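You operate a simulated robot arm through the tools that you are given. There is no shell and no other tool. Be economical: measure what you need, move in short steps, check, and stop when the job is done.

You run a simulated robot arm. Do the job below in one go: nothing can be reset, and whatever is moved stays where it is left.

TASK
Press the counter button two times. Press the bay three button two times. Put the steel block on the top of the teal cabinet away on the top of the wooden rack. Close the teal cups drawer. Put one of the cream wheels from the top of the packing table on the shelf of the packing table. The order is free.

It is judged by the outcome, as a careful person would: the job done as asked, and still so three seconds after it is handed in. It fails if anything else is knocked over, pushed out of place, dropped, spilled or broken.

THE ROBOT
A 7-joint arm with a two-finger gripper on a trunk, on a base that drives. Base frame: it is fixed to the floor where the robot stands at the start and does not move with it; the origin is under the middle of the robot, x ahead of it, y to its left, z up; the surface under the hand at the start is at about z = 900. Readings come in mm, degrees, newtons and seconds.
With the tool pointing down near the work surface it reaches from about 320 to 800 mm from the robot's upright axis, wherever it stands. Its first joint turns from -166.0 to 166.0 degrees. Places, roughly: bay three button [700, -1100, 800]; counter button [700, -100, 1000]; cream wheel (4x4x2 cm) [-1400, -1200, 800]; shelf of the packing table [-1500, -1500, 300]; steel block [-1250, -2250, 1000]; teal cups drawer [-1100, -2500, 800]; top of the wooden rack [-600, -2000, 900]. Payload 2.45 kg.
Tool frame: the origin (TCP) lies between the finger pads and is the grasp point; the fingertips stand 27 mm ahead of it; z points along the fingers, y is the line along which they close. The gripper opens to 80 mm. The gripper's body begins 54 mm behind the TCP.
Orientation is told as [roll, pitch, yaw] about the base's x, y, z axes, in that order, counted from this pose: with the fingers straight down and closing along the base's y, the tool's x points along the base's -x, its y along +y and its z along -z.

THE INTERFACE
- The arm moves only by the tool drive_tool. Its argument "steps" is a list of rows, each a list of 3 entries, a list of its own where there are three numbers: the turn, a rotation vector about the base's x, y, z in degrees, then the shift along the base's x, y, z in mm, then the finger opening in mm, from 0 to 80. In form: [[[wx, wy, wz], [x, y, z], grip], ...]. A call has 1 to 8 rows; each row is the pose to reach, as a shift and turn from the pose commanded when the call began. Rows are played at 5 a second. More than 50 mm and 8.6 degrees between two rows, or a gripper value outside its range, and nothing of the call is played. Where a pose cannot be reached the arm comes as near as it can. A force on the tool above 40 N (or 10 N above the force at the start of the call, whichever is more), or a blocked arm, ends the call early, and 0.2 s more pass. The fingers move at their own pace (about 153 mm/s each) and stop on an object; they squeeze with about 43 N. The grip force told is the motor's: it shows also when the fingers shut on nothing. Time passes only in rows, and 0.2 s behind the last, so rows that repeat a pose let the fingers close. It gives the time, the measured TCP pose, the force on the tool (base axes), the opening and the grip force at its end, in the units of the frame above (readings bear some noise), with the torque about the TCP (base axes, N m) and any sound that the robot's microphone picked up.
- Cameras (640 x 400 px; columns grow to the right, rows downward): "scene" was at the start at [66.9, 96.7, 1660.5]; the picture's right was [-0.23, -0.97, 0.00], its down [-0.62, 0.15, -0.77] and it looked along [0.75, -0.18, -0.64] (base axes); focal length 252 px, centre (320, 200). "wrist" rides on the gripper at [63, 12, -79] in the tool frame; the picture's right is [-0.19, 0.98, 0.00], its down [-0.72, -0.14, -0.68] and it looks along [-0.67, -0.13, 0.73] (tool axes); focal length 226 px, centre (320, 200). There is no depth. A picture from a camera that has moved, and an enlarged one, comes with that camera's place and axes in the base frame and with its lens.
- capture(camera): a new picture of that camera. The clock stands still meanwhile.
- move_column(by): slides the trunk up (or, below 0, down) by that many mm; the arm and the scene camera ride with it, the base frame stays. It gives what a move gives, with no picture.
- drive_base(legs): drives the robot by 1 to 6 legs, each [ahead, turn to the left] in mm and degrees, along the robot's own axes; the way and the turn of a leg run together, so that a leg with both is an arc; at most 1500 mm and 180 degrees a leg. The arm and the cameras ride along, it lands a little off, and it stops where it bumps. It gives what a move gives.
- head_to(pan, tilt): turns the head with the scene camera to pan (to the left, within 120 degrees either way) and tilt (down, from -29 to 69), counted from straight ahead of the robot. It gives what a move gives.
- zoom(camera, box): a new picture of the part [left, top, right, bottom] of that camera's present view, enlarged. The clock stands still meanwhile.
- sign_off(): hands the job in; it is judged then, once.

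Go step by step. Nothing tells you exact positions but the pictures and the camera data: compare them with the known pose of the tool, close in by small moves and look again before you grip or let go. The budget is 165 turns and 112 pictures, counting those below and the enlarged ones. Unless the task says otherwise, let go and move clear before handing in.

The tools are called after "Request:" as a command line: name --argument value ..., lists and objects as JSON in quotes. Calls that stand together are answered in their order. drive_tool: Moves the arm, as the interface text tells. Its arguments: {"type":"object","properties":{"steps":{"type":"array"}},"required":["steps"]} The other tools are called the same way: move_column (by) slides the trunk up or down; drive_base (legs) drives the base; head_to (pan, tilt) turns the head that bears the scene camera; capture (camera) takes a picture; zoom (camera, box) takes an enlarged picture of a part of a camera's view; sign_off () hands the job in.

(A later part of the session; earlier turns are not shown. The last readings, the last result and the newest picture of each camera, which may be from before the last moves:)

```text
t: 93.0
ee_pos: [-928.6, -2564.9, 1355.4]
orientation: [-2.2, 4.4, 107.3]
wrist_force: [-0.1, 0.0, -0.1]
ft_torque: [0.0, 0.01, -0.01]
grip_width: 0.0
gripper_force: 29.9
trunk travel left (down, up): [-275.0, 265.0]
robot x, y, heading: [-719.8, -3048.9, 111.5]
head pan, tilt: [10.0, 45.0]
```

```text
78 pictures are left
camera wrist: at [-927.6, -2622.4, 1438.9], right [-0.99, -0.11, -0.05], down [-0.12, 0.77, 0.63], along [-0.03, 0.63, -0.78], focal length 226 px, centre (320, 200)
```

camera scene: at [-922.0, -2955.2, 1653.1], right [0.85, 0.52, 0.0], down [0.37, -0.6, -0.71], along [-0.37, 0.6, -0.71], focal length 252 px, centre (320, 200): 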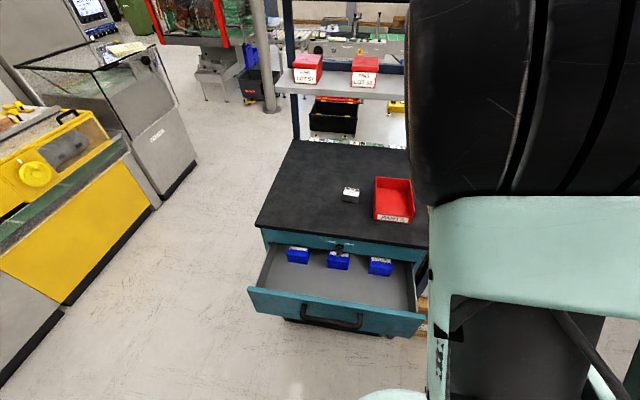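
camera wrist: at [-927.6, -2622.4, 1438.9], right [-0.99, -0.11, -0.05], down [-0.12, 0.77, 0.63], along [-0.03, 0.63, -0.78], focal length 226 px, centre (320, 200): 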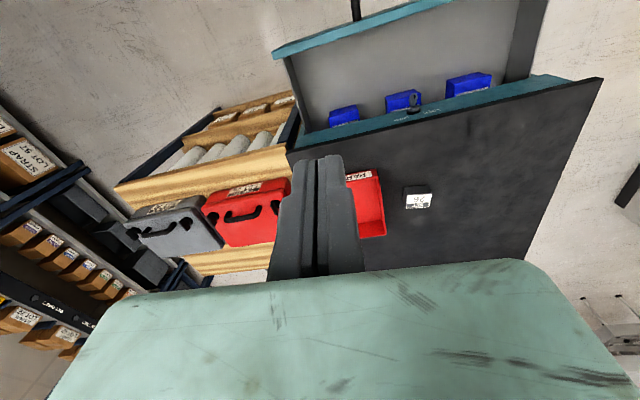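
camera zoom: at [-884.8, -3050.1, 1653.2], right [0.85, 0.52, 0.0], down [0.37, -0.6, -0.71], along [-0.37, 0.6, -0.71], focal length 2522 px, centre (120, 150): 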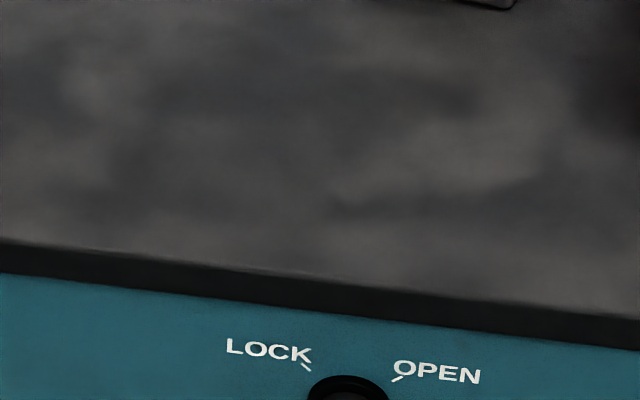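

Request:
zoom --camera "scene" --box '[320, 205, 360, 240]'

Request:
zoom --camera "wrist" --box '[380, 80, 450, 130]'

```text
11.43 times, centred on (340, 222) of scene
camera zoom: at [-884.8, -3050.1, 1653.2], right [0.85, 0.52, 0.0], down [0.37, -0.6, -0.71], along [-0.37, 0.6, -0.71], focal length 2882 px, centre (91, -57)
```

zoom: 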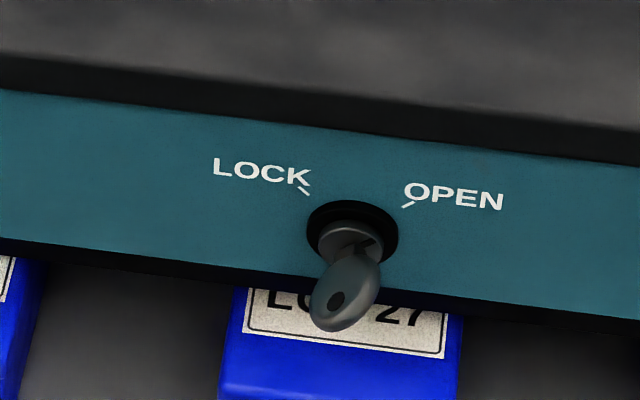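

```text
8.00 times, centred on (415, 105) of wrist
camera zoom: at [-927.6, -2622.4, 1438.9], right [-0.99, -0.11, -0.05], down [-0.12, 0.77, 0.63], along [-0.03, 0.63, -0.78], focal length 1808 px, centre (-440, 960)
```

zoom: 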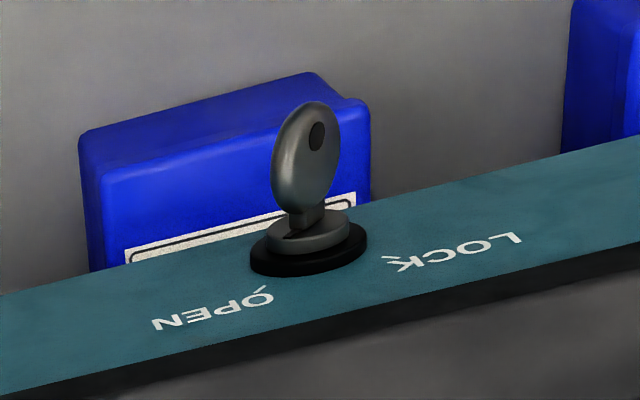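

The key is at OPEN (the bow leans toward the OPEN tick), so the drawer can slide. I'll push its front right of the handle, clear of the key. First I retreat and lower.

Request:
drive_tool --steps '[[[7.4, 3, 0], [5, -45, 0], 0], [[14.8, 6, 0.5], [10, -85, 0], 0], [[22.2, 9, 1], [12, -124, 0], 0], [[29.6, 12, 2], [12, -124, -10], 0], [[37, 15, 2.5], [12, -124, -20], 0], [[44.4, 18, 3], [12, -124, -30], 0], [[51.8, 21, 3], [12, -124, -40], 0], [[58, 23.5, 3], [12, -124, -50], 0]]'

Request:
move_column --by -250

Request:
capture --camera "wrist"

Request:
capture --camera "scene"

```text
t: 94.8
ee_pos: [-904.4, -2692.2, 1371.9]
orientation: [21.6, -61.6, 91.9]
wrist_force: [-1.4, 0.7, -0.6]
ft_torque: [0.03, 0.02, -0.02]
grip_width: 0.0
gripper_force: 29.9
out of reach, approached as far as the arm can: row 8
trunk travel left (down, up): [-275.0, 265.0]
robot x, y, heading: [-719.2, -3048.5, 111.2]
head pan, tilt: [10.0, 45.0]
stopped in row 8: the arm was blocked; the commanded pose is now the measured one
```

```text
t: 97.4
ee_pos: [-906.1, -2693.1, 1122.8]
orientation: [21.5, -61.6, 92.2]
wrist_force: [0.1, 0.3, 0.0]
ft_torque: [-0.01, 0.02, 0.0]
grip_width: 0.0
gripper_force: 29.2
trunk travel left (down, up): [-25.0, 515.0]
robot x, y, heading: [-713.2, -3049.8, 111.0]
head pan, tilt: [10.0, 45.0]
```

```text
75 pictures are left
camera wrist: at [-885.0, -2790.6, 1104.8], right [-0.9, -0.26, 0.34], down [0.39, -0.16, 0.91], along [-0.18, 0.95, 0.24], focal length 226 px, centre (320, 200)
```

wrist: 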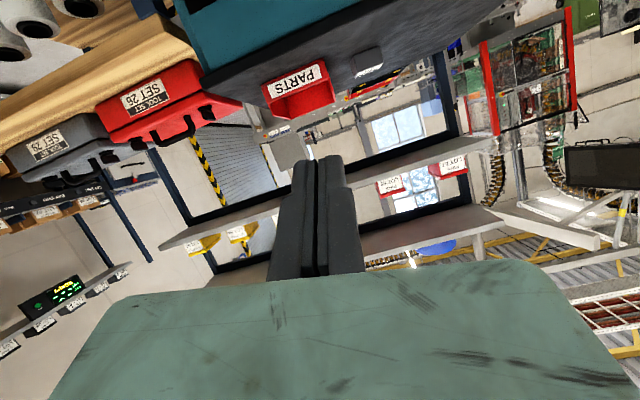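

```text
74 pictures are left
camera scene: at [-763.5, -3134.2, 1402.1], right [-0.19, -0.98, 0.0], down [-0.7, 0.14, -0.7], along [0.68, -0.13, -0.72], focal length 252 px, centre (320, 200)
```

scene: 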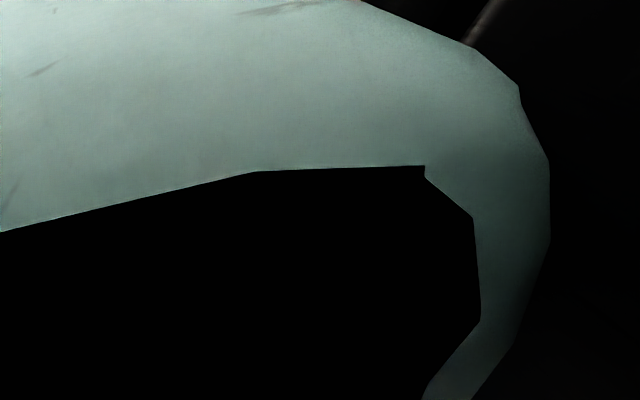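

The tilted pose folds the arm too close. I'll use a vertical tool for the first part of the push, so I restore the orientation now.

Request:
drive_tool --steps '[[[-7.1, -3.5, 0], [-5, 12, 0], 0], [[-14.2, -7, 0], [-10, 25, 0], 0], [[-21.3, -10.5, 0], [-15, 37, 0], 0], [[-28.4, -14, 0], [-17, 43, 0], 0], [[-35.5, -17.5, 0], [-17, 43, 0], 0], [[-42.6, -21, 0], [-17, 43, 0], 0], [[-49.7, -24.5, 0], [-17, 43, 0], 0], [[-57, -28, 0], [-17, 43, 0], 0]]'

Request:
drive_tool --steps '[[[0, 0, 7], [0, 0, 0], 0], [[0, 0, 7], [0, 0, 0], 0]]'

Request:
head_to --pan 10 --tilt 45

Request:
capture --camera "scene"

Request:
capture --camera "wrist"

```text
t: 99.4
ee_pos: [-903.0, -2662.7, 1160.0]
orientation: [3.8, -4.6, 104.2]
wrist_force: [0.0, -1.0, 0.2]
ft_torque: [0.0, -0.02, 0.02]
grip_width: 0.0
gripper_force: 29.6
trunk travel left (down, up): [-25.0, 515.0]
robot x, y, heading: [-718.1, -3051.0, 111.2]
head pan, tilt: [10.0, 45.0]
stopped in row 8: the arm was blocked; the commanded pose is now the measured one
```

```text
t: 100.0
ee_pos: [-902.9, -2662.5, 1163.5]
orientation: [4.0, -5.3, 111.1]
wrist_force: [-0.2, 0.2, -0.2]
ft_torque: [0.01, 0.02, -0.02]
grip_width: 0.0
gripper_force: 29.9
trunk travel left (down, up): [-25.0, 515.0]
robot x, y, heading: [-723.8, -3046.7, 111.3]
head pan, tilt: [10.0, 45.0]
```

```text
t: 100.6
ee_pos: [-901.6, -2661.3, 1162.5]
orientation: [4.0, -5.4, 111.1]
wrist_force: [0.8, -0.3, -0.5]
ft_torque: [-0.02, -0.03, -0.01]
grip_width: 0.0
gripper_force: 29.8
trunk travel left (down, up): [-25.0, 515.0]
robot x, y, heading: [-717.2, -3046.7, 111.4]
head pan, tilt: [10.0, 45.0]
```

```text
73 pictures are left
camera scene: at [-881.7, -3046.3, 1405.0], right [0.88, 0.47, 0.0], down [0.33, -0.61, -0.72], along [-0.34, 0.64, -0.69], focal length 252 px, centre (320, 200)
```

scene: 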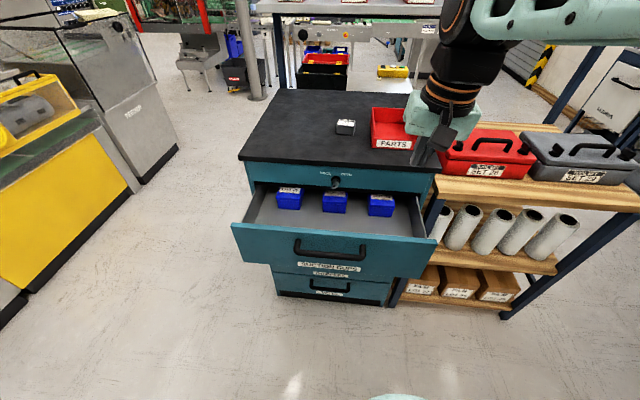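

```text
72 pictures are left
camera wrist: at [-884.2, -2729.2, 1238.5], right [-0.98, -0.18, 0.09], down [-0.06, 0.68, 0.73], along [-0.19, 0.72, -0.67], focal length 226 px, centre (320, 200)
```

wrist: 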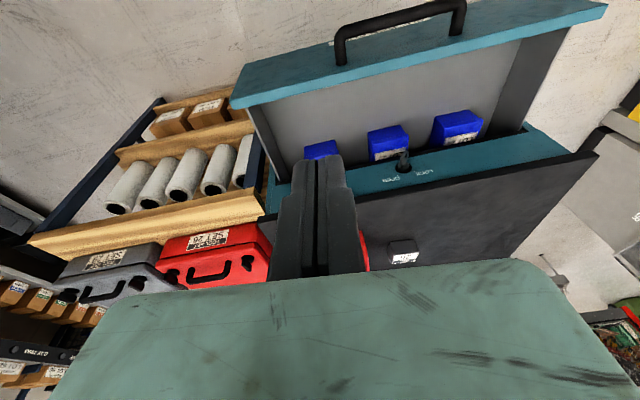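

The label reads SUCTION CUPS, which is the right drawer. I lower the closed fingers in front of its face.

Request:
drive_tool --steps '[[[0, 0, 0], [0, 0, -45], 0], [[0, 0, 0], [0, 0, -90], 0], [[0, 0, 0], [0, 0, -135], 0], [[0, 0, 0], [0, 0, -180], 0], [[0, 0, 0], [0, 0, -225], 0], [[0, 0, 0], [0, 0, -270], 0], [[0, 0, 0], [0, 0, -305], 0]]'

Request:
capture --camera "wrist"

Request:
capture --camera "scene"

```text
t: 101.4
ee_pos: [-881.5, -2655.1, 1095.2]
orientation: [7.2, -14.9, 107.3]
wrist_force: [-0.2, 0.2, 0.4]
ft_torque: [-0.03, -0.01, -0.01]
grip_width: 0.1
gripper_force: 29.9
trunk travel left (down, up): [-25.0, 515.0]
robot x, y, heading: [-718.0, -3046.6, 111.5]
head pan, tilt: [10.0, 45.0]
stopped in row 4: the arm was blocked; the commanded pose is now the measured one
```

```text
71 pictures are left
camera wrist: at [-859.2, -2732.5, 1156.3], right [-0.98, -0.14, 0.17], down [0.06, 0.57, 0.82], along [-0.21, 0.81, -0.55], focal length 226 px, centre (320, 200)
```

wrist: 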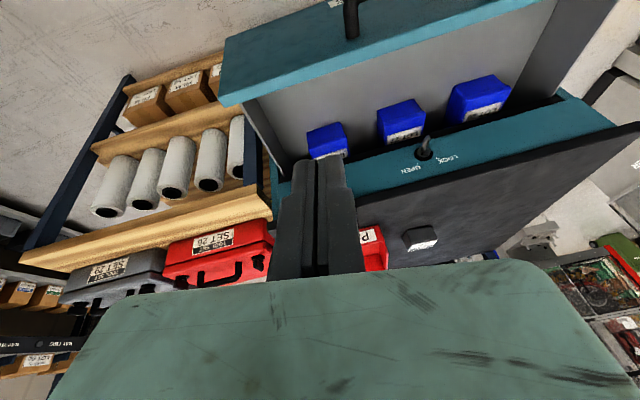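

```text
70 pictures are left
camera scene: at [-873.3, -3049.8, 1394.5], right [0.91, 0.41, 0.0], down [0.32, -0.71, -0.62], along [-0.26, 0.57, -0.78], focal length 252 px, centre (320, 200)
```

scene: 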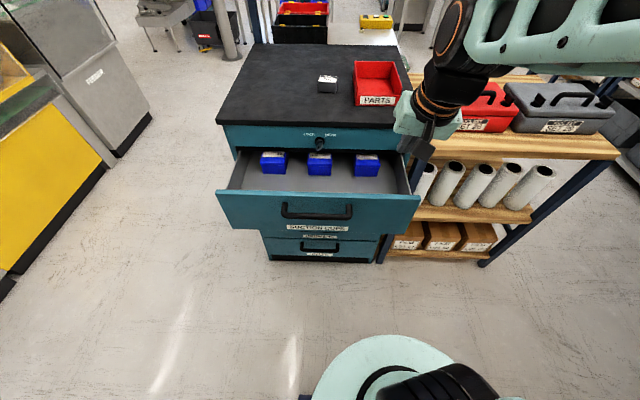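

The elbow fouls the head when the trunk is low. I raise the trunk and then reach down instead.

Request:
move_column --by 250

Request:
drive_tool --steps '[[[0, 0, 2], [0, 0, -48], 0], [[0, 0, 4], [0, 0, -96], 0], [[0, 0, 4], [0, 0, -144], 0], [[0, 0, 4], [0, 0, -192], 0], [[0, 0, 4], [0, 0, -240], 0], [[0, 0, 4], [0, 0, -288], 0], [[0, 0, 4], [0, 0, -336], 0]]'

```text
t: 104.0
ee_pos: [-880.1, -2654.1, 1345.7]
orientation: [7.2, -15.1, 107.5]
wrist_force: [-0.1, -0.4, 0.0]
ft_torque: [0.01, 0.02, 0.07]
grip_width: 0.0
gripper_force: 29.9
trunk travel left (down, up): [-275.0, 265.0]
robot x, y, heading: [-717.5, -3046.8, 111.5]
head pan, tilt: [10.0, 45.0]
```

```text
t: 104.8
ee_pos: [-880.5, -2655.4, 1303.9]
orientation: [9.9, -26.3, 110.5]
wrist_force: [0.8, -0.6, -0.6]
ft_torque: [-0.01, 0.04, -0.01]
grip_width: 0.1
gripper_force: 30.0
trunk travel left (down, up): [-275.0, 265.0]
robot x, y, heading: [-719.6, -3048.7, 111.3]
head pan, tilt: [10.0, 45.0]
stopped in row 3: the arm was blocked; the commanded pose is now the measured one
```

Request:
capture --camera "scene"

```text
69 pictures are left
camera scene: at [-869.4, -3053.6, 1638.4], right [0.92, 0.39, 0.0], down [0.32, -0.77, -0.56], along [-0.22, 0.51, -0.83], focal length 252 px, centre (320, 200)
```

scene: 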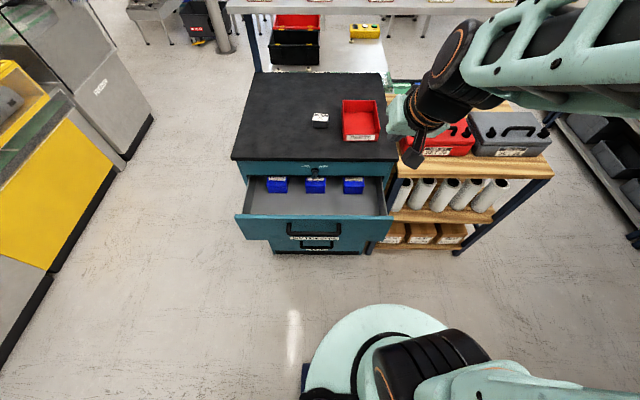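

The arm has too little room at this radius. I shift the base about 370 mm sideways so that the drawer front is at a comfortable reach.

Request:
drive_base --legs '[[0, 90], [-370, 0], [0, -90]]'

Request:
drive_tool --steps '[[[-3, -1, 0], [-45, -18, 20], 0], [[-6, -2, 0], [-90, -36, 20], 0], [[-9, -3, 0], [-135, -54, 20], 0], [[-12, -5, 0], [-180, -72, 10], 0], [[-15, -7, 0], [-225, -90, 0], 0], [[-18, -8, 0], [-270, -108, 0], 0], [[-20, -9, 0], [-315, -126, 0], 0]]'

Request:
head_to --pan 20 --tilt 45

Request:
capture --camera "scene"

```text
t: 115.0
ee_pos: [-546.5, -2517.5, 1306.2]
orientation: [9.7, -26.5, 111.7]
wrist_force: [-0.5, -0.9, 0.1]
ft_torque: [0.04, -0.03, 0.04]
grip_width: 0.0
gripper_force: 29.5
trunk travel left (down, up): [-275.0, 265.0]
robot x, y, heading: [-375.3, -2913.0, 112.2]
head pan, tilt: [10.0, 45.0]
```

```text
refused: row 1 steps farther than a row can; nothing moved
```

```text
t: 115.7
ee_pos: [-545.0, -2518.4, 1306.4]
orientation: [9.9, -26.6, 111.5]
wrist_force: [-0.4, -0.2, -0.2]
ft_torque: [0.03, 0.02, -0.03]
grip_width: 0.0
gripper_force: 29.6
trunk travel left (down, up): [-275.0, 265.0]
robot x, y, heading: [-376.6, -2909.4, 112.2]
head pan, tilt: [20.0, 45.0]
```

```text
68 pictures are left
camera scene: at [-529.9, -2912.7, 1644.3], right [0.92, 0.4, 0.0], down [0.31, -0.72, -0.62], along [-0.25, 0.57, -0.78], focal length 252 px, centre (320, 200)
```

scene: 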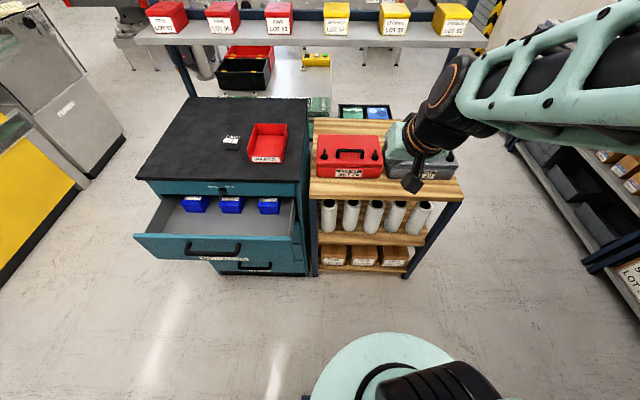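

Request:
drive_tool --steps '[[[0, 0, 0], [-45, -18, 0], 0], [[0, 0, 0], [-90, -36, 0], 0], [[0, 0, 0], [-135, -54, 0], 0], [[0, 0, 0], [-180, -72, 0], 0], [[0, 0, 0], [-225, -90, 0], 0], [[0, 0, 0], [-270, -108, 0], 0], [[0, 0, 0], [-315, -126, 0], 0], [[0, 0, 0], [-358, -143, 0], 0]]'

Request:
drive_tool --steps '[[[0, 0, 0], [0, 0, -48], 0], [[0, 0, 0], [0, 0, -96], 0], [[0, 0, 0], [0, 0, -144], 0], [[0, 0, 0], [0, 0, -192], 0], [[0, 0, 0], [0, 0, -240], 0], [[0, 0, 0], [0, 0, -288], 0], [[0, 0, 0], [0, 0, -336], 0], [[0, 0, 0], [0, 0, -380], 0]]'

Request:
capture --camera "wrist"

```text
t: 116.3
ee_pos: [-541.2, -2508.0, 1311.6]
orientation: [12.4, -26.5, 98.4]
wrist_force: [-0.2, -0.5, -0.1]
ft_torque: [0.0, 0.0, -0.02]
grip_width: 0.0
gripper_force: 29.5
trunk travel left (down, up): [-275.0, 265.0]
robot x, y, heading: [-376.7, -2913.0, 111.9]
head pan, tilt: [20.0, 45.0]
stopped in row 2: the arm was blocked; the commanded pose is now the measured one
```

```text
t: 117.0
ee_pos: [-547.7, -2512.3, 1281.0]
orientation: [17.9, -38.9, 97.8]
wrist_force: [-0.1, 0.4, 1.0]
ft_torque: [0.02, 0.0, 0.01]
grip_width: 0.0
gripper_force: 29.7
trunk travel left (down, up): [-275.0, 265.0]
robot x, y, heading: [-372.7, -2909.5, 111.9]
head pan, tilt: [20.0, 45.0]
stopped in row 3: the arm was blocked; the commanded pose is now the measured one
```

```text
67 pictures are left
camera wrist: at [-523.1, -2606.7, 1303.1], right [-0.92, -0.17, 0.36], down [0.32, 0.22, 0.92], along [-0.23, 0.96, -0.15], focal length 226 px, centre (320, 200)
```

wrist: 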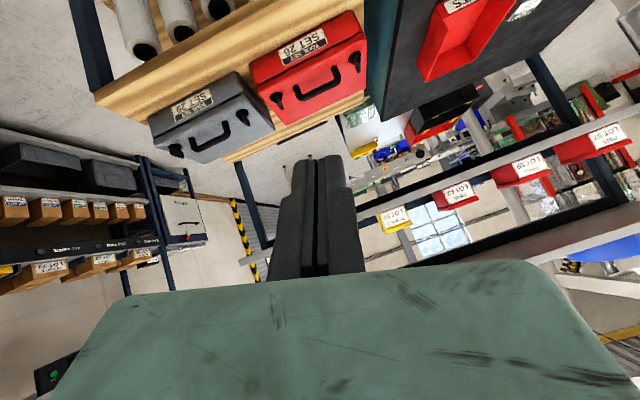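

I extend the arm straight forward first, to free the elbow.

Request:
drive_tool --steps '[[[0, 0, 0], [-15, 37, 20], 0], [[-7, -3, 0], [-30, 74, 40], 0], [[-14, -6, 0], [-45, 111, 60], 0], [[-21, -9, 0], [-56, 140, 70], 0], [[-28, -12, 0], [-56, 140, 70], 0], [[-35, -15, 0], [-56, 140, 70], 0]]'

Request:
head_to --pan 30 --tilt 45

Request:
capture --camera "scene"

```text
t: 117.7
ee_pos: [-599.2, -2477.3, 1364.2]
orientation: [19.3, -37.0, 102.0]
wrist_force: [1.8, 0.3, 0.1]
ft_torque: [0.04, 0.09, 0.09]
grip_width: 0.0
gripper_force: 29.6
trunk travel left (down, up): [-275.0, 265.0]
robot x, y, heading: [-380.7, -2913.1, 112.0]
head pan, tilt: [20.0, 45.0]
stopped in row 3: the arm was blocked; the commanded pose is now the measured one
```

```text
t: 118.4
ee_pos: [-605.4, -2475.5, 1365.9]
orientation: [19.2, -37.3, 102.3]
wrist_force: [-0.2, 0.1, 0.0]
ft_torque: [0.0, 0.01, 0.0]
grip_width: 0.0
gripper_force: 30.1
trunk travel left (down, up): [-275.0, 265.0]
robot x, y, heading: [-377.1, -2908.4, 112.0]
head pan, tilt: [30.0, 45.0]
```

```text
66 pictures are left
camera scene: at [-535.6, -2910.3, 1652.8], right [0.89, 0.45, 0.0], down [0.32, -0.63, -0.7], along [-0.32, 0.63, -0.71], focal length 252 px, centre (320, 200)
```

scene: 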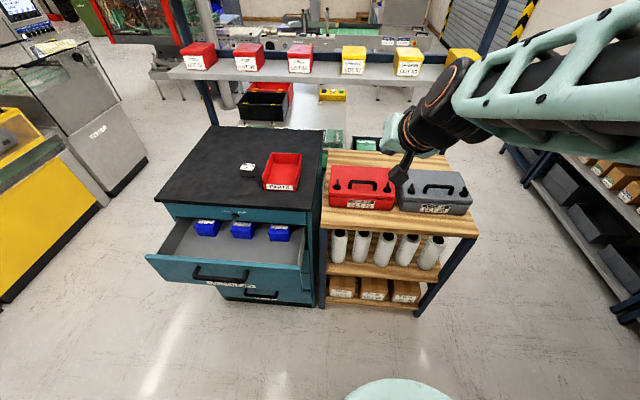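

The head is being held by the arm too. I swing it right to see the elbow.

Request:
head_to --pan -50 --tilt 20

Request:
capture --camera "scene"

```text
t: 119.9
ee_pos: [-604.1, -2474.1, 1368.8]
orientation: [19.3, -37.5, 102.0]
wrist_force: [-0.9, 0.1, 0.1]
ft_torque: [-0.03, 0.02, 0.01]
grip_width: 0.1
gripper_force: 30.1
trunk travel left (down, up): [-275.0, 265.0]
robot x, y, heading: [-378.4, -2912.1, 112.0]
head pan, tilt: [-50.0, 20.0]
```

```text
65 pictures are left
camera scene: at [-535.4, -2909.1, 1653.2], right [0.9, 0.44, 0.0], down [0.31, -0.63, -0.71], along [-0.31, 0.64, -0.71], focal length 252 px, centre (320, 200)
```

scene: 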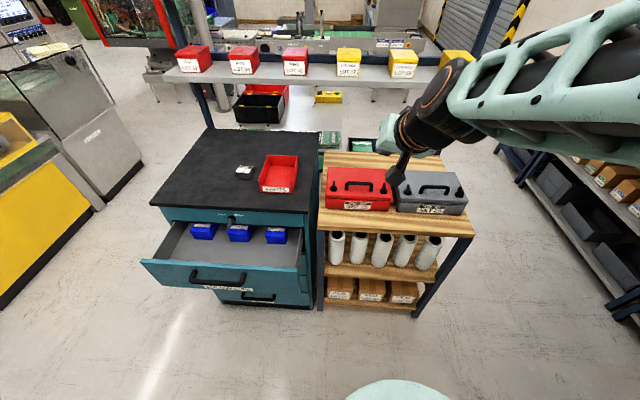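

The head is wedged by the arm. I back the arm out with a pure forward translation.

Request:
drive_tool --steps '[[[0, 0, 0], [-4, 25, 0], 0], [[0, 0, 0], [-8, 50, 0], 0], [[0, 0, 0], [-12, 75, 0], 0], [[0, 0, 0], [-16, 100, 0], 0], [[0, 0, 0], [-20, 125, 0], 0], [[0, 0, 0], [-24, 150, 0], 0]]'

Request:
capture --camera "scene"

```text
t: 120.7
ee_pos: [-587.5, -2436.6, 1443.4]
orientation: [24.5, -45.0, 97.7]
wrist_force: [0.2, -0.2, 0.4]
ft_torque: [-0.01, 0.0, 0.02]
grip_width: 0.3
gripper_force: 29.7
trunk travel left (down, up): [-275.0, 265.0]
robot x, y, heading: [-378.1, -2906.2, 111.9]
head pan, tilt: [-50.0, 20.0]
stopped in row 3: the arm was blocked; the commanded pose is now the measured one
```

```text
64 pictures are left
camera scene: at [-529.9, -2901.7, 1665.1], right [0.93, 0.37, 0.0], down [0.22, -0.56, -0.8], along [-0.29, 0.74, -0.6], focal length 252 px, centre (320, 200)
```

scene: 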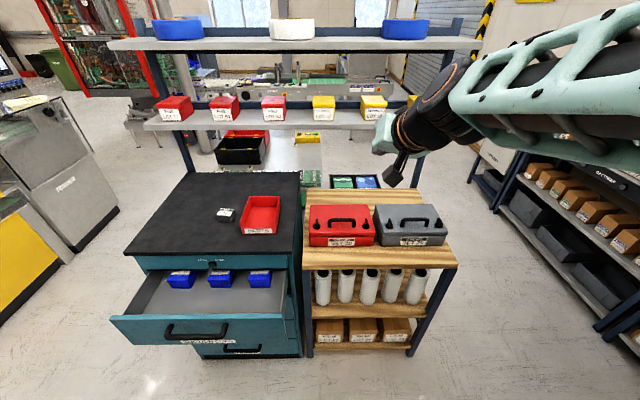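

Request:
head_to --pan 40 --tilt 30

Request:
drive_tool --steps '[[[0, 0, 0], [20, 8, 0], 0], [[0, 0, 0], [40, 16, 0], 0], [[0, 0, 0], [60, 24, 0], 0], [[0, 0, 0], [80, 32, 0], 0], [[0, 0, 0], [100, 40, 0], 0], [[0, 0, 0], [120, 48, 0], 0], [[0, 0, 0], [140, 56, 0], 0], [[0, 0, 0], [160, 64, 0], 0]]'

Request:
capture --camera "scene"

```text
t: 122.3
ee_pos: [-588.2, -2435.9, 1441.1]
orientation: [24.3, -44.8, 98.1]
wrist_force: [0.5, -0.9, 0.4]
ft_torque: [0.0, 0.05, -0.01]
grip_width: 0.1
gripper_force: 29.9
trunk travel left (down, up): [-275.0, 265.0]
robot x, y, heading: [-377.2, -2907.6, 112.0]
head pan, tilt: [40.0, 30.0]
```

```text
t: 124.0
ee_pos: [-463.9, -2417.9, 1508.2]
orientation: [28.8, -52.8, 99.2]
wrist_force: [0.3, -0.4, -0.2]
ft_torque: [0.01, 0.02, 0.01]
grip_width: 0.0
gripper_force: 30.1
trunk travel left (down, up): [-275.0, 265.0]
robot x, y, heading: [-382.6, -2909.4, 112.1]
head pan, tilt: [40.0, 30.0]
stopped in row 8: the arm was blocked; the commanded pose is now the measured one
```

```text
63 pictures are left
camera scene: at [-526.4, -2895.4, 1681.5], right [0.96, 0.29, 0.0], down [0.13, -0.42, -0.9], along [-0.26, 0.86, -0.44], focal length 252 px, centre (320, 200)
```

scene: 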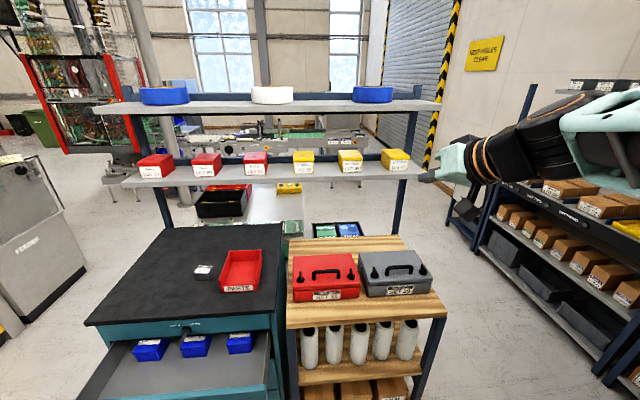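

Request:
drive_tool --steps '[[[0, 0, 0], [14, 33, 10], 0], [[0, 0, 0], [28, 66, 20], 0], [[0, 0, 0], [42, 99, 30], 0], [[0, 0, 0], [56, 132, 40], 0], [[0, 0, 0], [70, 165, 50], 0], [[0, 0, 0], [84, 198, 60], 0], [[0, 0, 0], [98, 231, 60], 0], [[0, 0, 0], [112, 264, 60], 0]]'

Request:
head_to --pan 40 --tilt 40

Request:
capture --camera "scene"

```text
t: 125.8
ee_pos: [-347.6, -2146.9, 1562.5]
orientation: [28.3, -52.1, 98.9]
wrist_force: [0.5, 0.3, -0.4]
ft_torque: [-0.05, 0.05, 0.02]
grip_width: 0.0
gripper_force: 29.8
trunk travel left (down, up): [-275.0, 265.0]
robot x, y, heading: [-376.9, -2912.9, 112.2]
head pan, tilt: [40.0, 30.0]
```

```text
t: 126.5
ee_pos: [-348.6, -2147.9, 1565.3]
orientation: [28.2, -52.1, 99.0]
wrist_force: [0.4, 0.2, 0.4]
ft_torque: [-0.04, 0.0, 0.02]
grip_width: 0.0
gripper_force: 29.8
trunk travel left (down, up): [-275.0, 265.0]
robot x, y, heading: [-376.7, -2912.5, 112.0]
head pan, tilt: [40.0, 40.0]
```

```text
62 pictures are left
camera scene: at [-574.3, -2941.7, 1660.5], right [0.47, 0.88, 0.0], down [0.57, -0.3, -0.77], along [-0.68, 0.36, -0.64], focal length 252 px, centre (320, 200)
```

scene: 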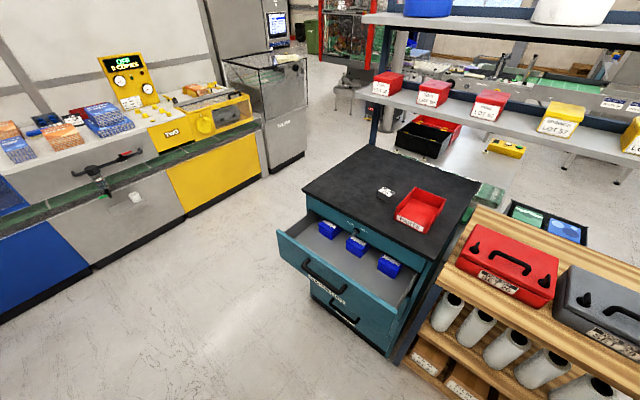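

The arm is free now. I set a slight forward tilt and swing round at a good radius to the drawer front.

Request:
drive_tool --steps '[[[-2.6, -4.3, 0], [-20, -18, -25], 0], [[-5.2, -8.6, 0], [-40, -36, -50], 0], [[-7.8, -12.9, 0], [-65, -58, -75], 0], [[-10.4, -17.2, 0], [-90, -81, -100], 0], [[-13, -21.5, 0], [-115, -104, -125], 0], [[-15.6, -25.8, 0], [-140, -128, -150], 0], [[-18.5, -30, 0], [-165, -152, -175], 0]]'

Request:
drive_tool --steps '[[[0, 0, 0], [-36, -33, 0], 0], [[0, 0, 0], [-72, -66, 0], 0], [[0, 0, 0], [-108, -100, 0], 0], [[0, 0, 0], [-144, -133, 0], 0], [[0, 0, 0], [-180, -167, 0], 0], [[0, 0, 0], [-216, -200, 0], 0], [[0, 0, 0], [-252, -233, 0], 0], [[0, 0, 0], [-288, -266, 0], 0]]'

Request:
capture --camera "scene"

```text
t: 128.2
ee_pos: [-515.5, -2300.1, 1388.2]
orientation: [-0.5, -24.5, 117.5]
wrist_force: [-0.8, -0.2, -0.4]
ft_torque: [0.04, -0.02, 0.02]
grip_width: 0.0
gripper_force: 29.8
trunk travel left (down, up): [-275.0, 265.0]
robot x, y, heading: [-379.8, -2908.5, 112.1]
head pan, tilt: [40.0, 40.0]
```

```text
t: 129.9
ee_pos: [-804.6, -2558.2, 1371.3]
orientation: [-1.2, -22.4, 117.1]
wrist_force: [-0.6, -1.2, 0.3]
ft_torque: [-0.01, -0.02, 0.02]
grip_width: 0.1
gripper_force: 29.6
trunk travel left (down, up): [-275.0, 265.0]
robot x, y, heading: [-376.9, -2911.2, 112.1]
head pan, tilt: [40.0, 40.0]
```

```text
61 pictures are left
camera scene: at [-577.3, -2944.5, 1660.0], right [0.45, 0.9, 0.0], down [0.58, -0.29, -0.76], along [-0.68, 0.34, -0.64], focal length 252 px, centre (320, 200)
```

scene: 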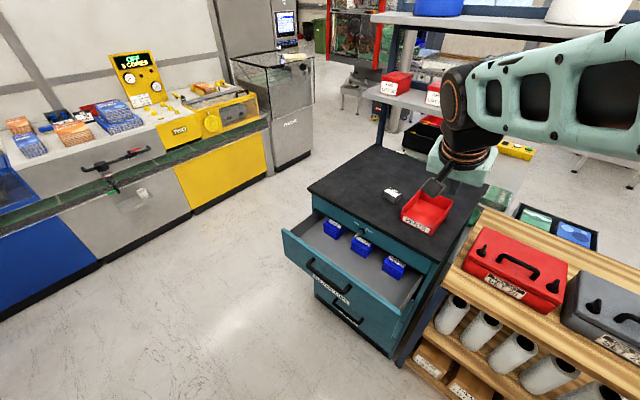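

The arm reaching left crowds the head. I rotate the base left so that the drawer lies ahead and to the right.

Request:
drive_base --legs '[[0, 60]]'

Request:
head_to --pan 0 --tilt 40

Request:
capture --camera "scene"

```text
t: 133.1
ee_pos: [-895.2, -3101.7, 1372.5]
orientation: [-1.1, -22.5, 177.0]
wrist_force: [-0.6, 0.5, -0.2]
ft_torque: [0.0, 0.0, 0.02]
grip_width: 0.0
gripper_force: 30.4
trunk travel left (down, up): [-275.0, 265.0]
robot x, y, heading: [-378.8, -2912.8, 172.0]
head pan, tilt: [40.0, 40.0]
```

```text
t: 134.1
ee_pos: [-897.5, -3100.4, 1367.8]
orientation: [-1.4, -22.1, 176.8]
wrist_force: [-0.4, -0.1, 0.0]
ft_torque: [-0.04, -0.01, 0.01]
grip_width: 0.0
gripper_force: 29.5
trunk travel left (down, up): [-275.0, 265.0]
robot x, y, heading: [-378.6, -2907.3, 172.1]
head pan, tilt: [0.0, 40.0]
```

```text
60 pictures are left
camera scene: at [-448.6, -3101.7, 1664.2], right [-0.57, 0.82, 0.0], down [0.5, 0.34, -0.79], along [-0.65, -0.45, -0.61], focal length 252 px, centre (320, 200)
```

scene: 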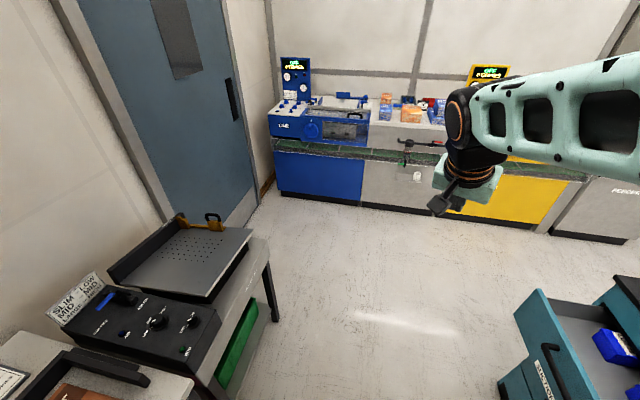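

Request:
drive_tool --steps '[[[0, 0, -8], [-8, 48, 0], 0], [[0, 0, -16], [-16, 96, 0], 0], [[0, 0, -24], [-24, 144, 0], 0], [[0, 0, -32], [-30, 192, 0], 0], [[0, 0, -40], [-30, 240, 0], 0], [[0, 0, -48], [-26, 288, 0], 0], [[0, 0, -56], [-20, 336, 0], 0], [[0, 0, -64.5], [-13, 384, 0], 0]]'

Request:
head_to --pan 0 --tilt 40

Request:
capture --camera "scene"

```text
t: 135.9
ee_pos: [-908.5, -2716.9, 1369.1]
orientation: [-1.2, -22.5, 112.4]
wrist_force: [-0.2, -0.1, -0.6]
ft_torque: [0.0, 0.04, 0.0]
grip_width: 0.0
gripper_force: 30.1
trunk travel left (down, up): [-275.0, 265.0]
robot x, y, heading: [-375.4, -2910.0, 171.9]
head pan, tilt: [0.0, 40.0]
```

```text
t: 136.5
ee_pos: [-908.5, -2718.1, 1370.4]
orientation: [-1.2, -22.5, 112.5]
wrist_force: [0.2, -0.4, 0.9]
ft_torque: [0.02, -0.01, 0.01]
grip_width: 0.0
gripper_force: 29.8
trunk travel left (down, up): [-275.0, 265.0]
robot x, y, heading: [-378.3, -2909.1, 172.0]
head pan, tilt: [0.0, 40.0]
```

```text
59 pictures are left
camera scene: at [-461.6, -3040.6, 1660.4], right [0.14, 0.99, 0.0], down [0.64, -0.09, -0.77], along [-0.76, 0.11, -0.64], focal length 252 px, centre (320, 200)
```

scene: 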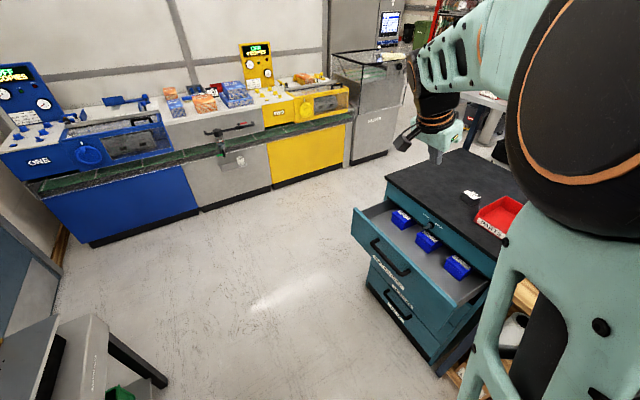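

Now the geometry is good. I descend in front of the drawer.

Request:
drive_tool --steps '[[[0, 0, 0], [0, 0, -48], 0], [[0, 0, 0], [0, 0, -96], 0], [[0, 0, 0], [0, 0, -144], 0], [[0, 0, 0], [0, 0, -192], 0], [[0, 0, 0], [0, 0, -240], 0], [[0, 0, 0], [0, 0, -288], 0], [[0, 0, 0], [0, 0, -336], 0], [[0, 0, 0], [0, 0, -384], 0]]'

Request:
drive_tool --steps '[[[0, 0, 0], [0, 0, -40], 0], [[0, 0, 0], [0, 0, -80], 0], [[0, 0, 0], [0, 0, -120], 0]]'

Request:
capture --camera "scene"

Request:
capture --camera "wrist"

```text
t: 138.3
ee_pos: [-910.1, -2718.6, 988.3]
orientation: [-1.0, -22.6, 112.6]
wrist_force: [0.0, 0.1, 0.7]
ft_torque: [0.01, -0.02, 0.0]
grip_width: 0.0
gripper_force: 29.6
trunk travel left (down, up): [-275.0, 265.0]
robot x, y, heading: [-379.0, -2910.1, 172.0]
head pan, tilt: [0.0, 40.0]
```

```text
t: 139.1
ee_pos: [-910.2, -2717.6, 868.8]
orientation: [-1.1, -22.6, 112.4]
wrist_force: [-0.4, 0.1, -0.4]
ft_torque: [0.01, 0.01, 0.01]
grip_width: 0.0
gripper_force: 29.7
trunk travel left (down, up): [-275.0, 265.0]
robot x, y, heading: [-377.3, -2912.4, 172.0]
head pan, tilt: [0.0, 40.0]
```

```text
58 pictures are left
camera scene: at [-461.5, -3040.6, 1660.3], right [0.14, 0.99, 0.0], down [0.64, -0.09, -0.77], along [-0.76, 0.11, -0.64], focal length 252 px, centre (320, 200)
```

scene: 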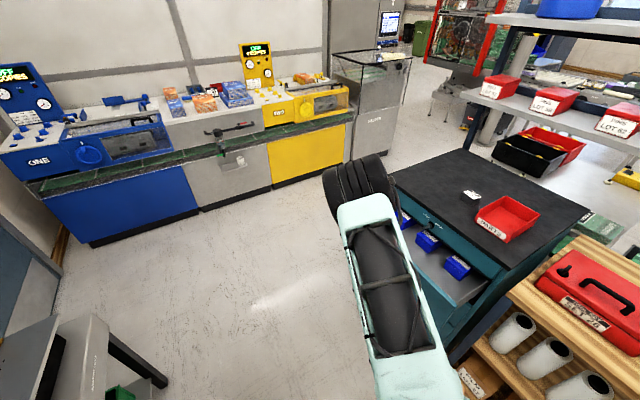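

```text
57 pictures are left
camera wrist: at [-889.3, -2802.8, 917.6], right [-0.98, -0.2, 0.06], down [-0.04, 0.42, 0.91], along [-0.21, 0.88, -0.42], focal length 226 px, centre (320, 200)
```

wrist: 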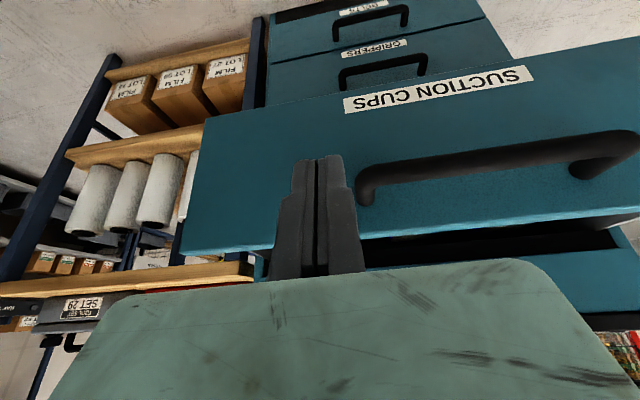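

The fingertips line up just beside the handle. I shift 25 mm further right, then move in and push gently.

Request:
drive_tool --steps '[[[0, 0, 0], [23, 9, 0], 0], [[0, 0, 0], [8, 46, 0], 0], [[0, 0, 0], [-7, 83, 0], 0], [[0, 0, 0], [-11, 94, 0], 0], [[0, 0, 0], [-16, 105, 0], 0], [[0, 0, 0], [-20, 116, 0], 0], [[0, 0, 0], [-25, 128, 0], 0]]'

Request:
capture --camera "wrist"

```text
t: 140.7
ee_pos: [-934.5, -2588.6, 868.2]
orientation: [-1.2, -22.6, 112.3]
wrist_force: [0.2, -0.1, -0.4]
ft_torque: [0.0, -0.01, -0.01]
grip_width: 0.0
gripper_force: 29.5
trunk travel left (down, up): [-275.0, 265.0]
robot x, y, heading: [-377.0, -2908.1, 172.0]
head pan, tilt: [0.0, 40.0]
```

```text
56 pictures are left
camera wrist: at [-913.8, -2674.9, 917.3], right [-0.98, -0.2, 0.06], down [-0.04, 0.42, 0.91], along [-0.21, 0.89, -0.42], focal length 226 px, centre (320, 200)
```

wrist: 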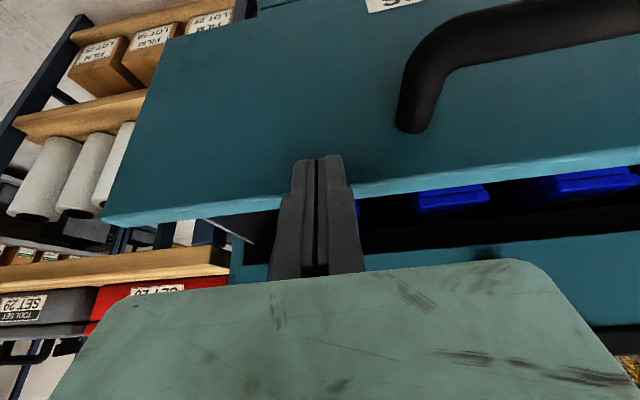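

Request:
drive_tool --steps '[[[0, 0, 0], [-5, 12, 0], 0], [[0, 0, 0], [-9, 23, 0], 0], [[0, 0, 0], [-14, 35, 0], 0], [[0, 0, 0], [-18, 46, 0], 0], [[0, 0, 0], [-23, 58, 0], 0], [[0, 0, 0], [-28, 70, 0], 0]]'

Request:
capture --camera "wrist"

Request:
capture --camera "scene"

```text
t: 142.1
ee_pos: [-962.3, -2520.4, 868.5]
orientation: [-1.2, -22.5, 112.5]
wrist_force: [-0.5, 0.1, 0.3]
ft_torque: [0.04, 0.0, -0.02]
grip_width: 0.0
gripper_force: 29.9
trunk travel left (down, up): [-275.0, 265.0]
robot x, y, heading: [-376.3, -2915.0, 171.9]
head pan, tilt: [0.0, 40.0]
```

```text
55 pictures are left
camera wrist: at [-941.7, -2606.5, 916.7], right [-0.98, -0.2, 0.06], down [-0.04, 0.42, 0.91], along [-0.21, 0.89, -0.42], focal length 226 px, centre (320, 200)
```

wrist: 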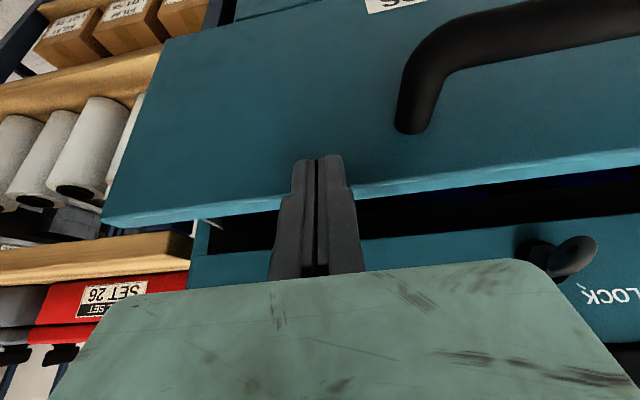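

```text
54 pictures are left
camera scene: at [-461.8, -3040.3, 1660.3], right [0.14, 0.99, 0.0], down [0.64, -0.09, -0.77], along [-0.76, 0.11, -0.64], focal length 252 px, centre (320, 200)
```

scene: 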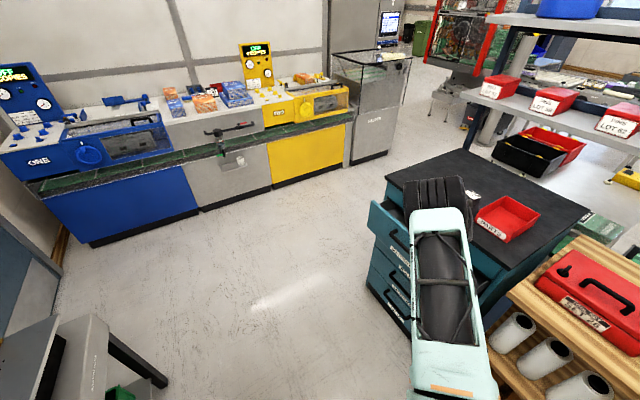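

The drawer slides easily. I continue with a little more tilt so that only the fingertips lead.

Request:
drive_tool --steps '[[[5, 2, 0], [-3, 7, 0], 0], [[10, 4, 0], [-6, 15, 0], 0], [[14, 5.6, 0], [-10, 24, 0], 0], [[14, 5.6, 0], [-14, 35, 0], 0], [[14, 5.6, 0], [-18, 45, 0], 0], [[14, 5.6, 0], [-22, 56, 0], 0]]'

Request:
drive_tool --steps '[[[0, 0, 0], [-3, 7, 0], 0], [[0, 0, 0], [-6, 14, 0], 0], [[0, 0, 0], [-8, 21, 0], 0], [[0, 0, 0], [-11, 28, 0], 0]]'

Request:
capture --camera "wrist"

```text
t: 143.5
ee_pos: [-984.3, -2462.4, 867.6]
orientation: [-1.4, -37.7, 112.5]
wrist_force: [1.0, -0.3, 0.3]
ft_torque: [0.01, 0.01, -0.01]
grip_width: 0.0
gripper_force: 30.3
trunk travel left (down, up): [-275.0, 265.0]
robot x, y, heading: [-377.4, -2913.2, 172.0]
head pan, tilt: [0.0, 40.0]
```

```text
t: 144.5
ee_pos: [-993.2, -2440.1, 868.2]
orientation: [-1.6, -37.4, 112.8]
wrist_force: [14.6, -22.1, 4.8]
ft_torque: [-0.06, -0.05, -0.05]
grip_width: 5.9
gripper_force: 29.6
trunk travel left (down, up): [-275.0, 265.0]
robot x, y, heading: [-376.8, -2909.6, 172.1]
head pan, tilt: [0.0, 40.0]
```

```text
53 pictures are left
camera wrist: at [-969.1, -2534.6, 892.4], right [-0.97, -0.22, 0.1], down [0.05, 0.19, 0.98], along [-0.24, 0.96, -0.17], focal length 226 px, centre (320, 200)
```

wrist: 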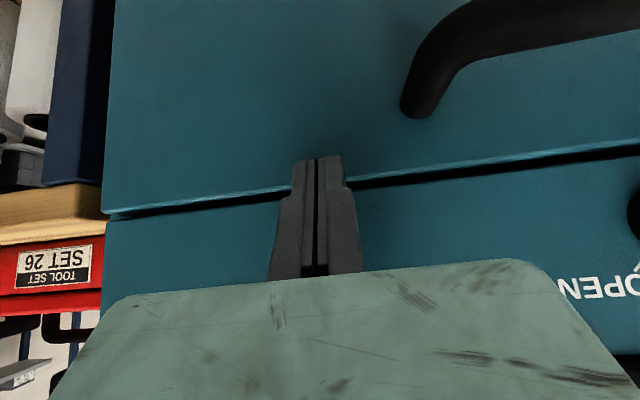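

Force rises at the stop. One more small nudge to confirm that it's fully shut.

Request:
drive_tool --steps '[[[0, 0, 0], [-1, 3, 0], 0], [[0, 0, 0], [-2, 6, 0], 0]]'

Request:
drive_tool --steps '[[[0, 0, 0], [8, -20, 0], 0], [[0, 0, 0], [22, -55, 0], 0], [[0, 0, 0], [40, -100, 0], 0], [[0, 0, 0], [40, -100, 48], 0], [[0, 0, 0], [40, -100, 96], 0], [[0, 0, 0], [40, -100, 144], 0], [[0, 0, 0], [40, -100, 192], 0], [[0, 0, 0], [40, -100, 240], 0]]'

Request:
drive_tool --steps '[[[-7, -2.8, 0], [0, 0, 40], 80], [[-14, -5.6, 0], [0, 0, 80], 80], [[-21, -8.4, 0], [0, 0, 120], 80], [[-28, -11.2, 0], [0, 0, 140], 80], [[-35, -14, 0], [0, 0, 140], 80]]'

Request:
capture --camera "wrist"

Request:
capture --camera "scene"

```text
t: 144.9
ee_pos: [-992.9, -2439.7, 865.4]
orientation: [-1.6, -37.2, 112.7]
wrist_force: [11.3, -18.4, 13.6]
ft_torque: [-0.01, 0.11, -0.07]
grip_width: 6.0
gripper_force: 30.0
trunk travel left (down, up): [-275.0, 265.0]
robot x, y, heading: [-379.3, -2906.5, 172.0]
head pan, tilt: [0.0, 40.0]
stopped in row 1: the force on the tool passed its limit at 43 N (the readings are from after the stop); the commanded pose is now the measured one
```

```text
t: 146.7
ee_pos: [-952.5, -2538.5, 1103.9]
orientation: [-1.6, -37.2, 112.7]
wrist_force: [0.4, -0.2, -0.2]
ft_torque: [0.01, -0.02, -0.02]
grip_width: 0.0
gripper_force: 29.4
trunk travel left (down, up): [-275.0, 265.0]
robot x, y, heading: [-375.4, -2913.8, 171.8]
head pan, tilt: [0.0, 40.0]
```

```text
t: 147.9
ee_pos: [-953.8, -2537.5, 1244.7]
orientation: [-1.1, 0.6, 112.6]
wrist_force: [-1.0, -0.2, -0.1]
ft_torque: [0.0, -0.01, 0.01]
grip_width: 79.7
gripper_force: 0.1
trunk travel left (down, up): [-275.0, 265.0]
robot x, y, heading: [-377.8, -2909.0, 172.3]
head pan, tilt: [0.0, 40.0]
```

```text
52 pictures are left
camera wrist: at [-943.5, -2599.1, 1324.6], right [-0.98, -0.2, -0.02], down [-0.16, 0.72, 0.68], along [-0.12, 0.67, -0.74], focal length 226 px, centre (320, 200)
```

wrist: 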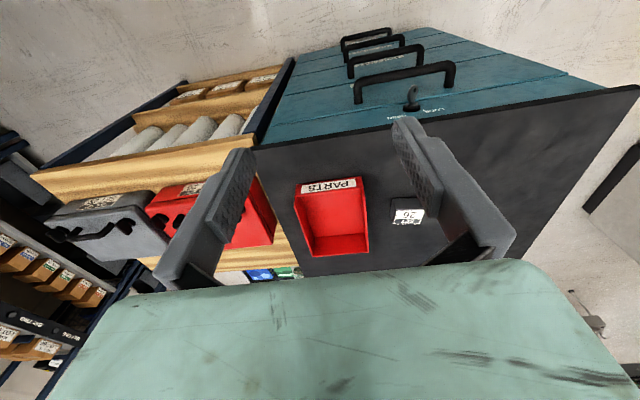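

```text
51 pictures are left
camera scene: at [-462.1, -3039.9, 1660.3], right [0.14, 0.99, 0.0], down [0.64, -0.09, -0.77], along [-0.76, 0.11, -0.64], focal length 252 px, centre (320, 200)
```

scene: 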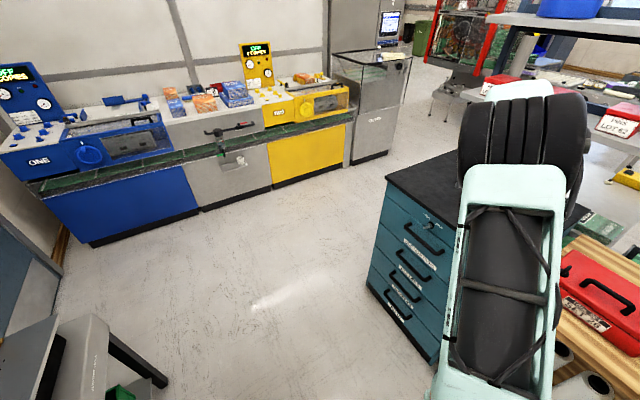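

The drawer is closed. The steel block is near [-1210, -2268, 955]. I draw the arm in a bit and drive closer, keeping the block ahead.

Request:
drive_tool --steps '[[[0, 0, 0], [34, -22, 0], 80], [[0, 0, 0], [68, -44, 0], 80], [[0, 0, 0], [95, -62, 0], 80]]'

Request:
drive_base --legs '[[0, -2.5], [380, 0], [0, -38]]'

Request:
capture --camera "wrist"

Request:
capture --camera "scene"

```text
t: 148.7
ee_pos: [-856.9, -2600.4, 1245.6]
orientation: [-1.0, 0.5, 112.6]
wrist_force: [-0.2, -0.5, 0.2]
ft_torque: [-0.01, 0.02, 0.02]
grip_width: 80.0
gripper_force: 0.0
trunk travel left (down, up): [-275.0, 265.0]
robot x, y, heading: [-376.6, -2908.3, 171.9]
head pan, tilt: [0.0, 40.0]
```

```text
t: 153.3
ee_pos: [-921.0, -2295.5, 1244.5]
orientation: [-1.2, 0.5, 72.7]
wrist_force: [-0.1, -0.1, 0.7]
ft_torque: [0.0, -0.02, -0.02]
grip_width: 79.7
gripper_force: 0.1
trunk travel left (down, up): [-275.0, 265.0]
robot x, y, heading: [-750.3, -2845.2, 132.1]
head pan, tilt: [0.0, 40.0]
```

```text
50 pictures are left
camera wrist: at [-952.8, -2350.9, 1324.5], right [-0.88, 0.48, -0.02], down [0.34, 0.65, 0.68], along [0.34, 0.59, -0.74], focal length 226 px, centre (320, 200)
```

wrist: 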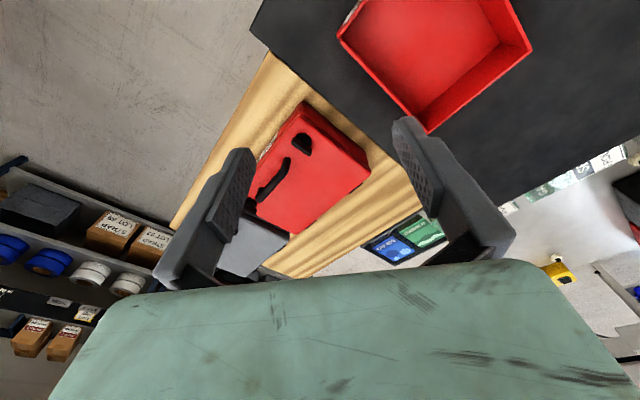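

```text
49 pictures are left
camera scene: at [-897.2, -2889.0, 1660.4], right [0.74, 0.67, 0.0], down [0.43, -0.48, -0.77], along [-0.51, 0.57, -0.64], focal length 252 px, centre (320, 200)
```

scene: 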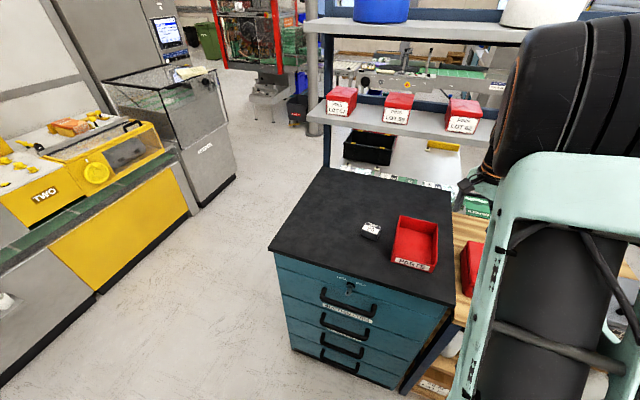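

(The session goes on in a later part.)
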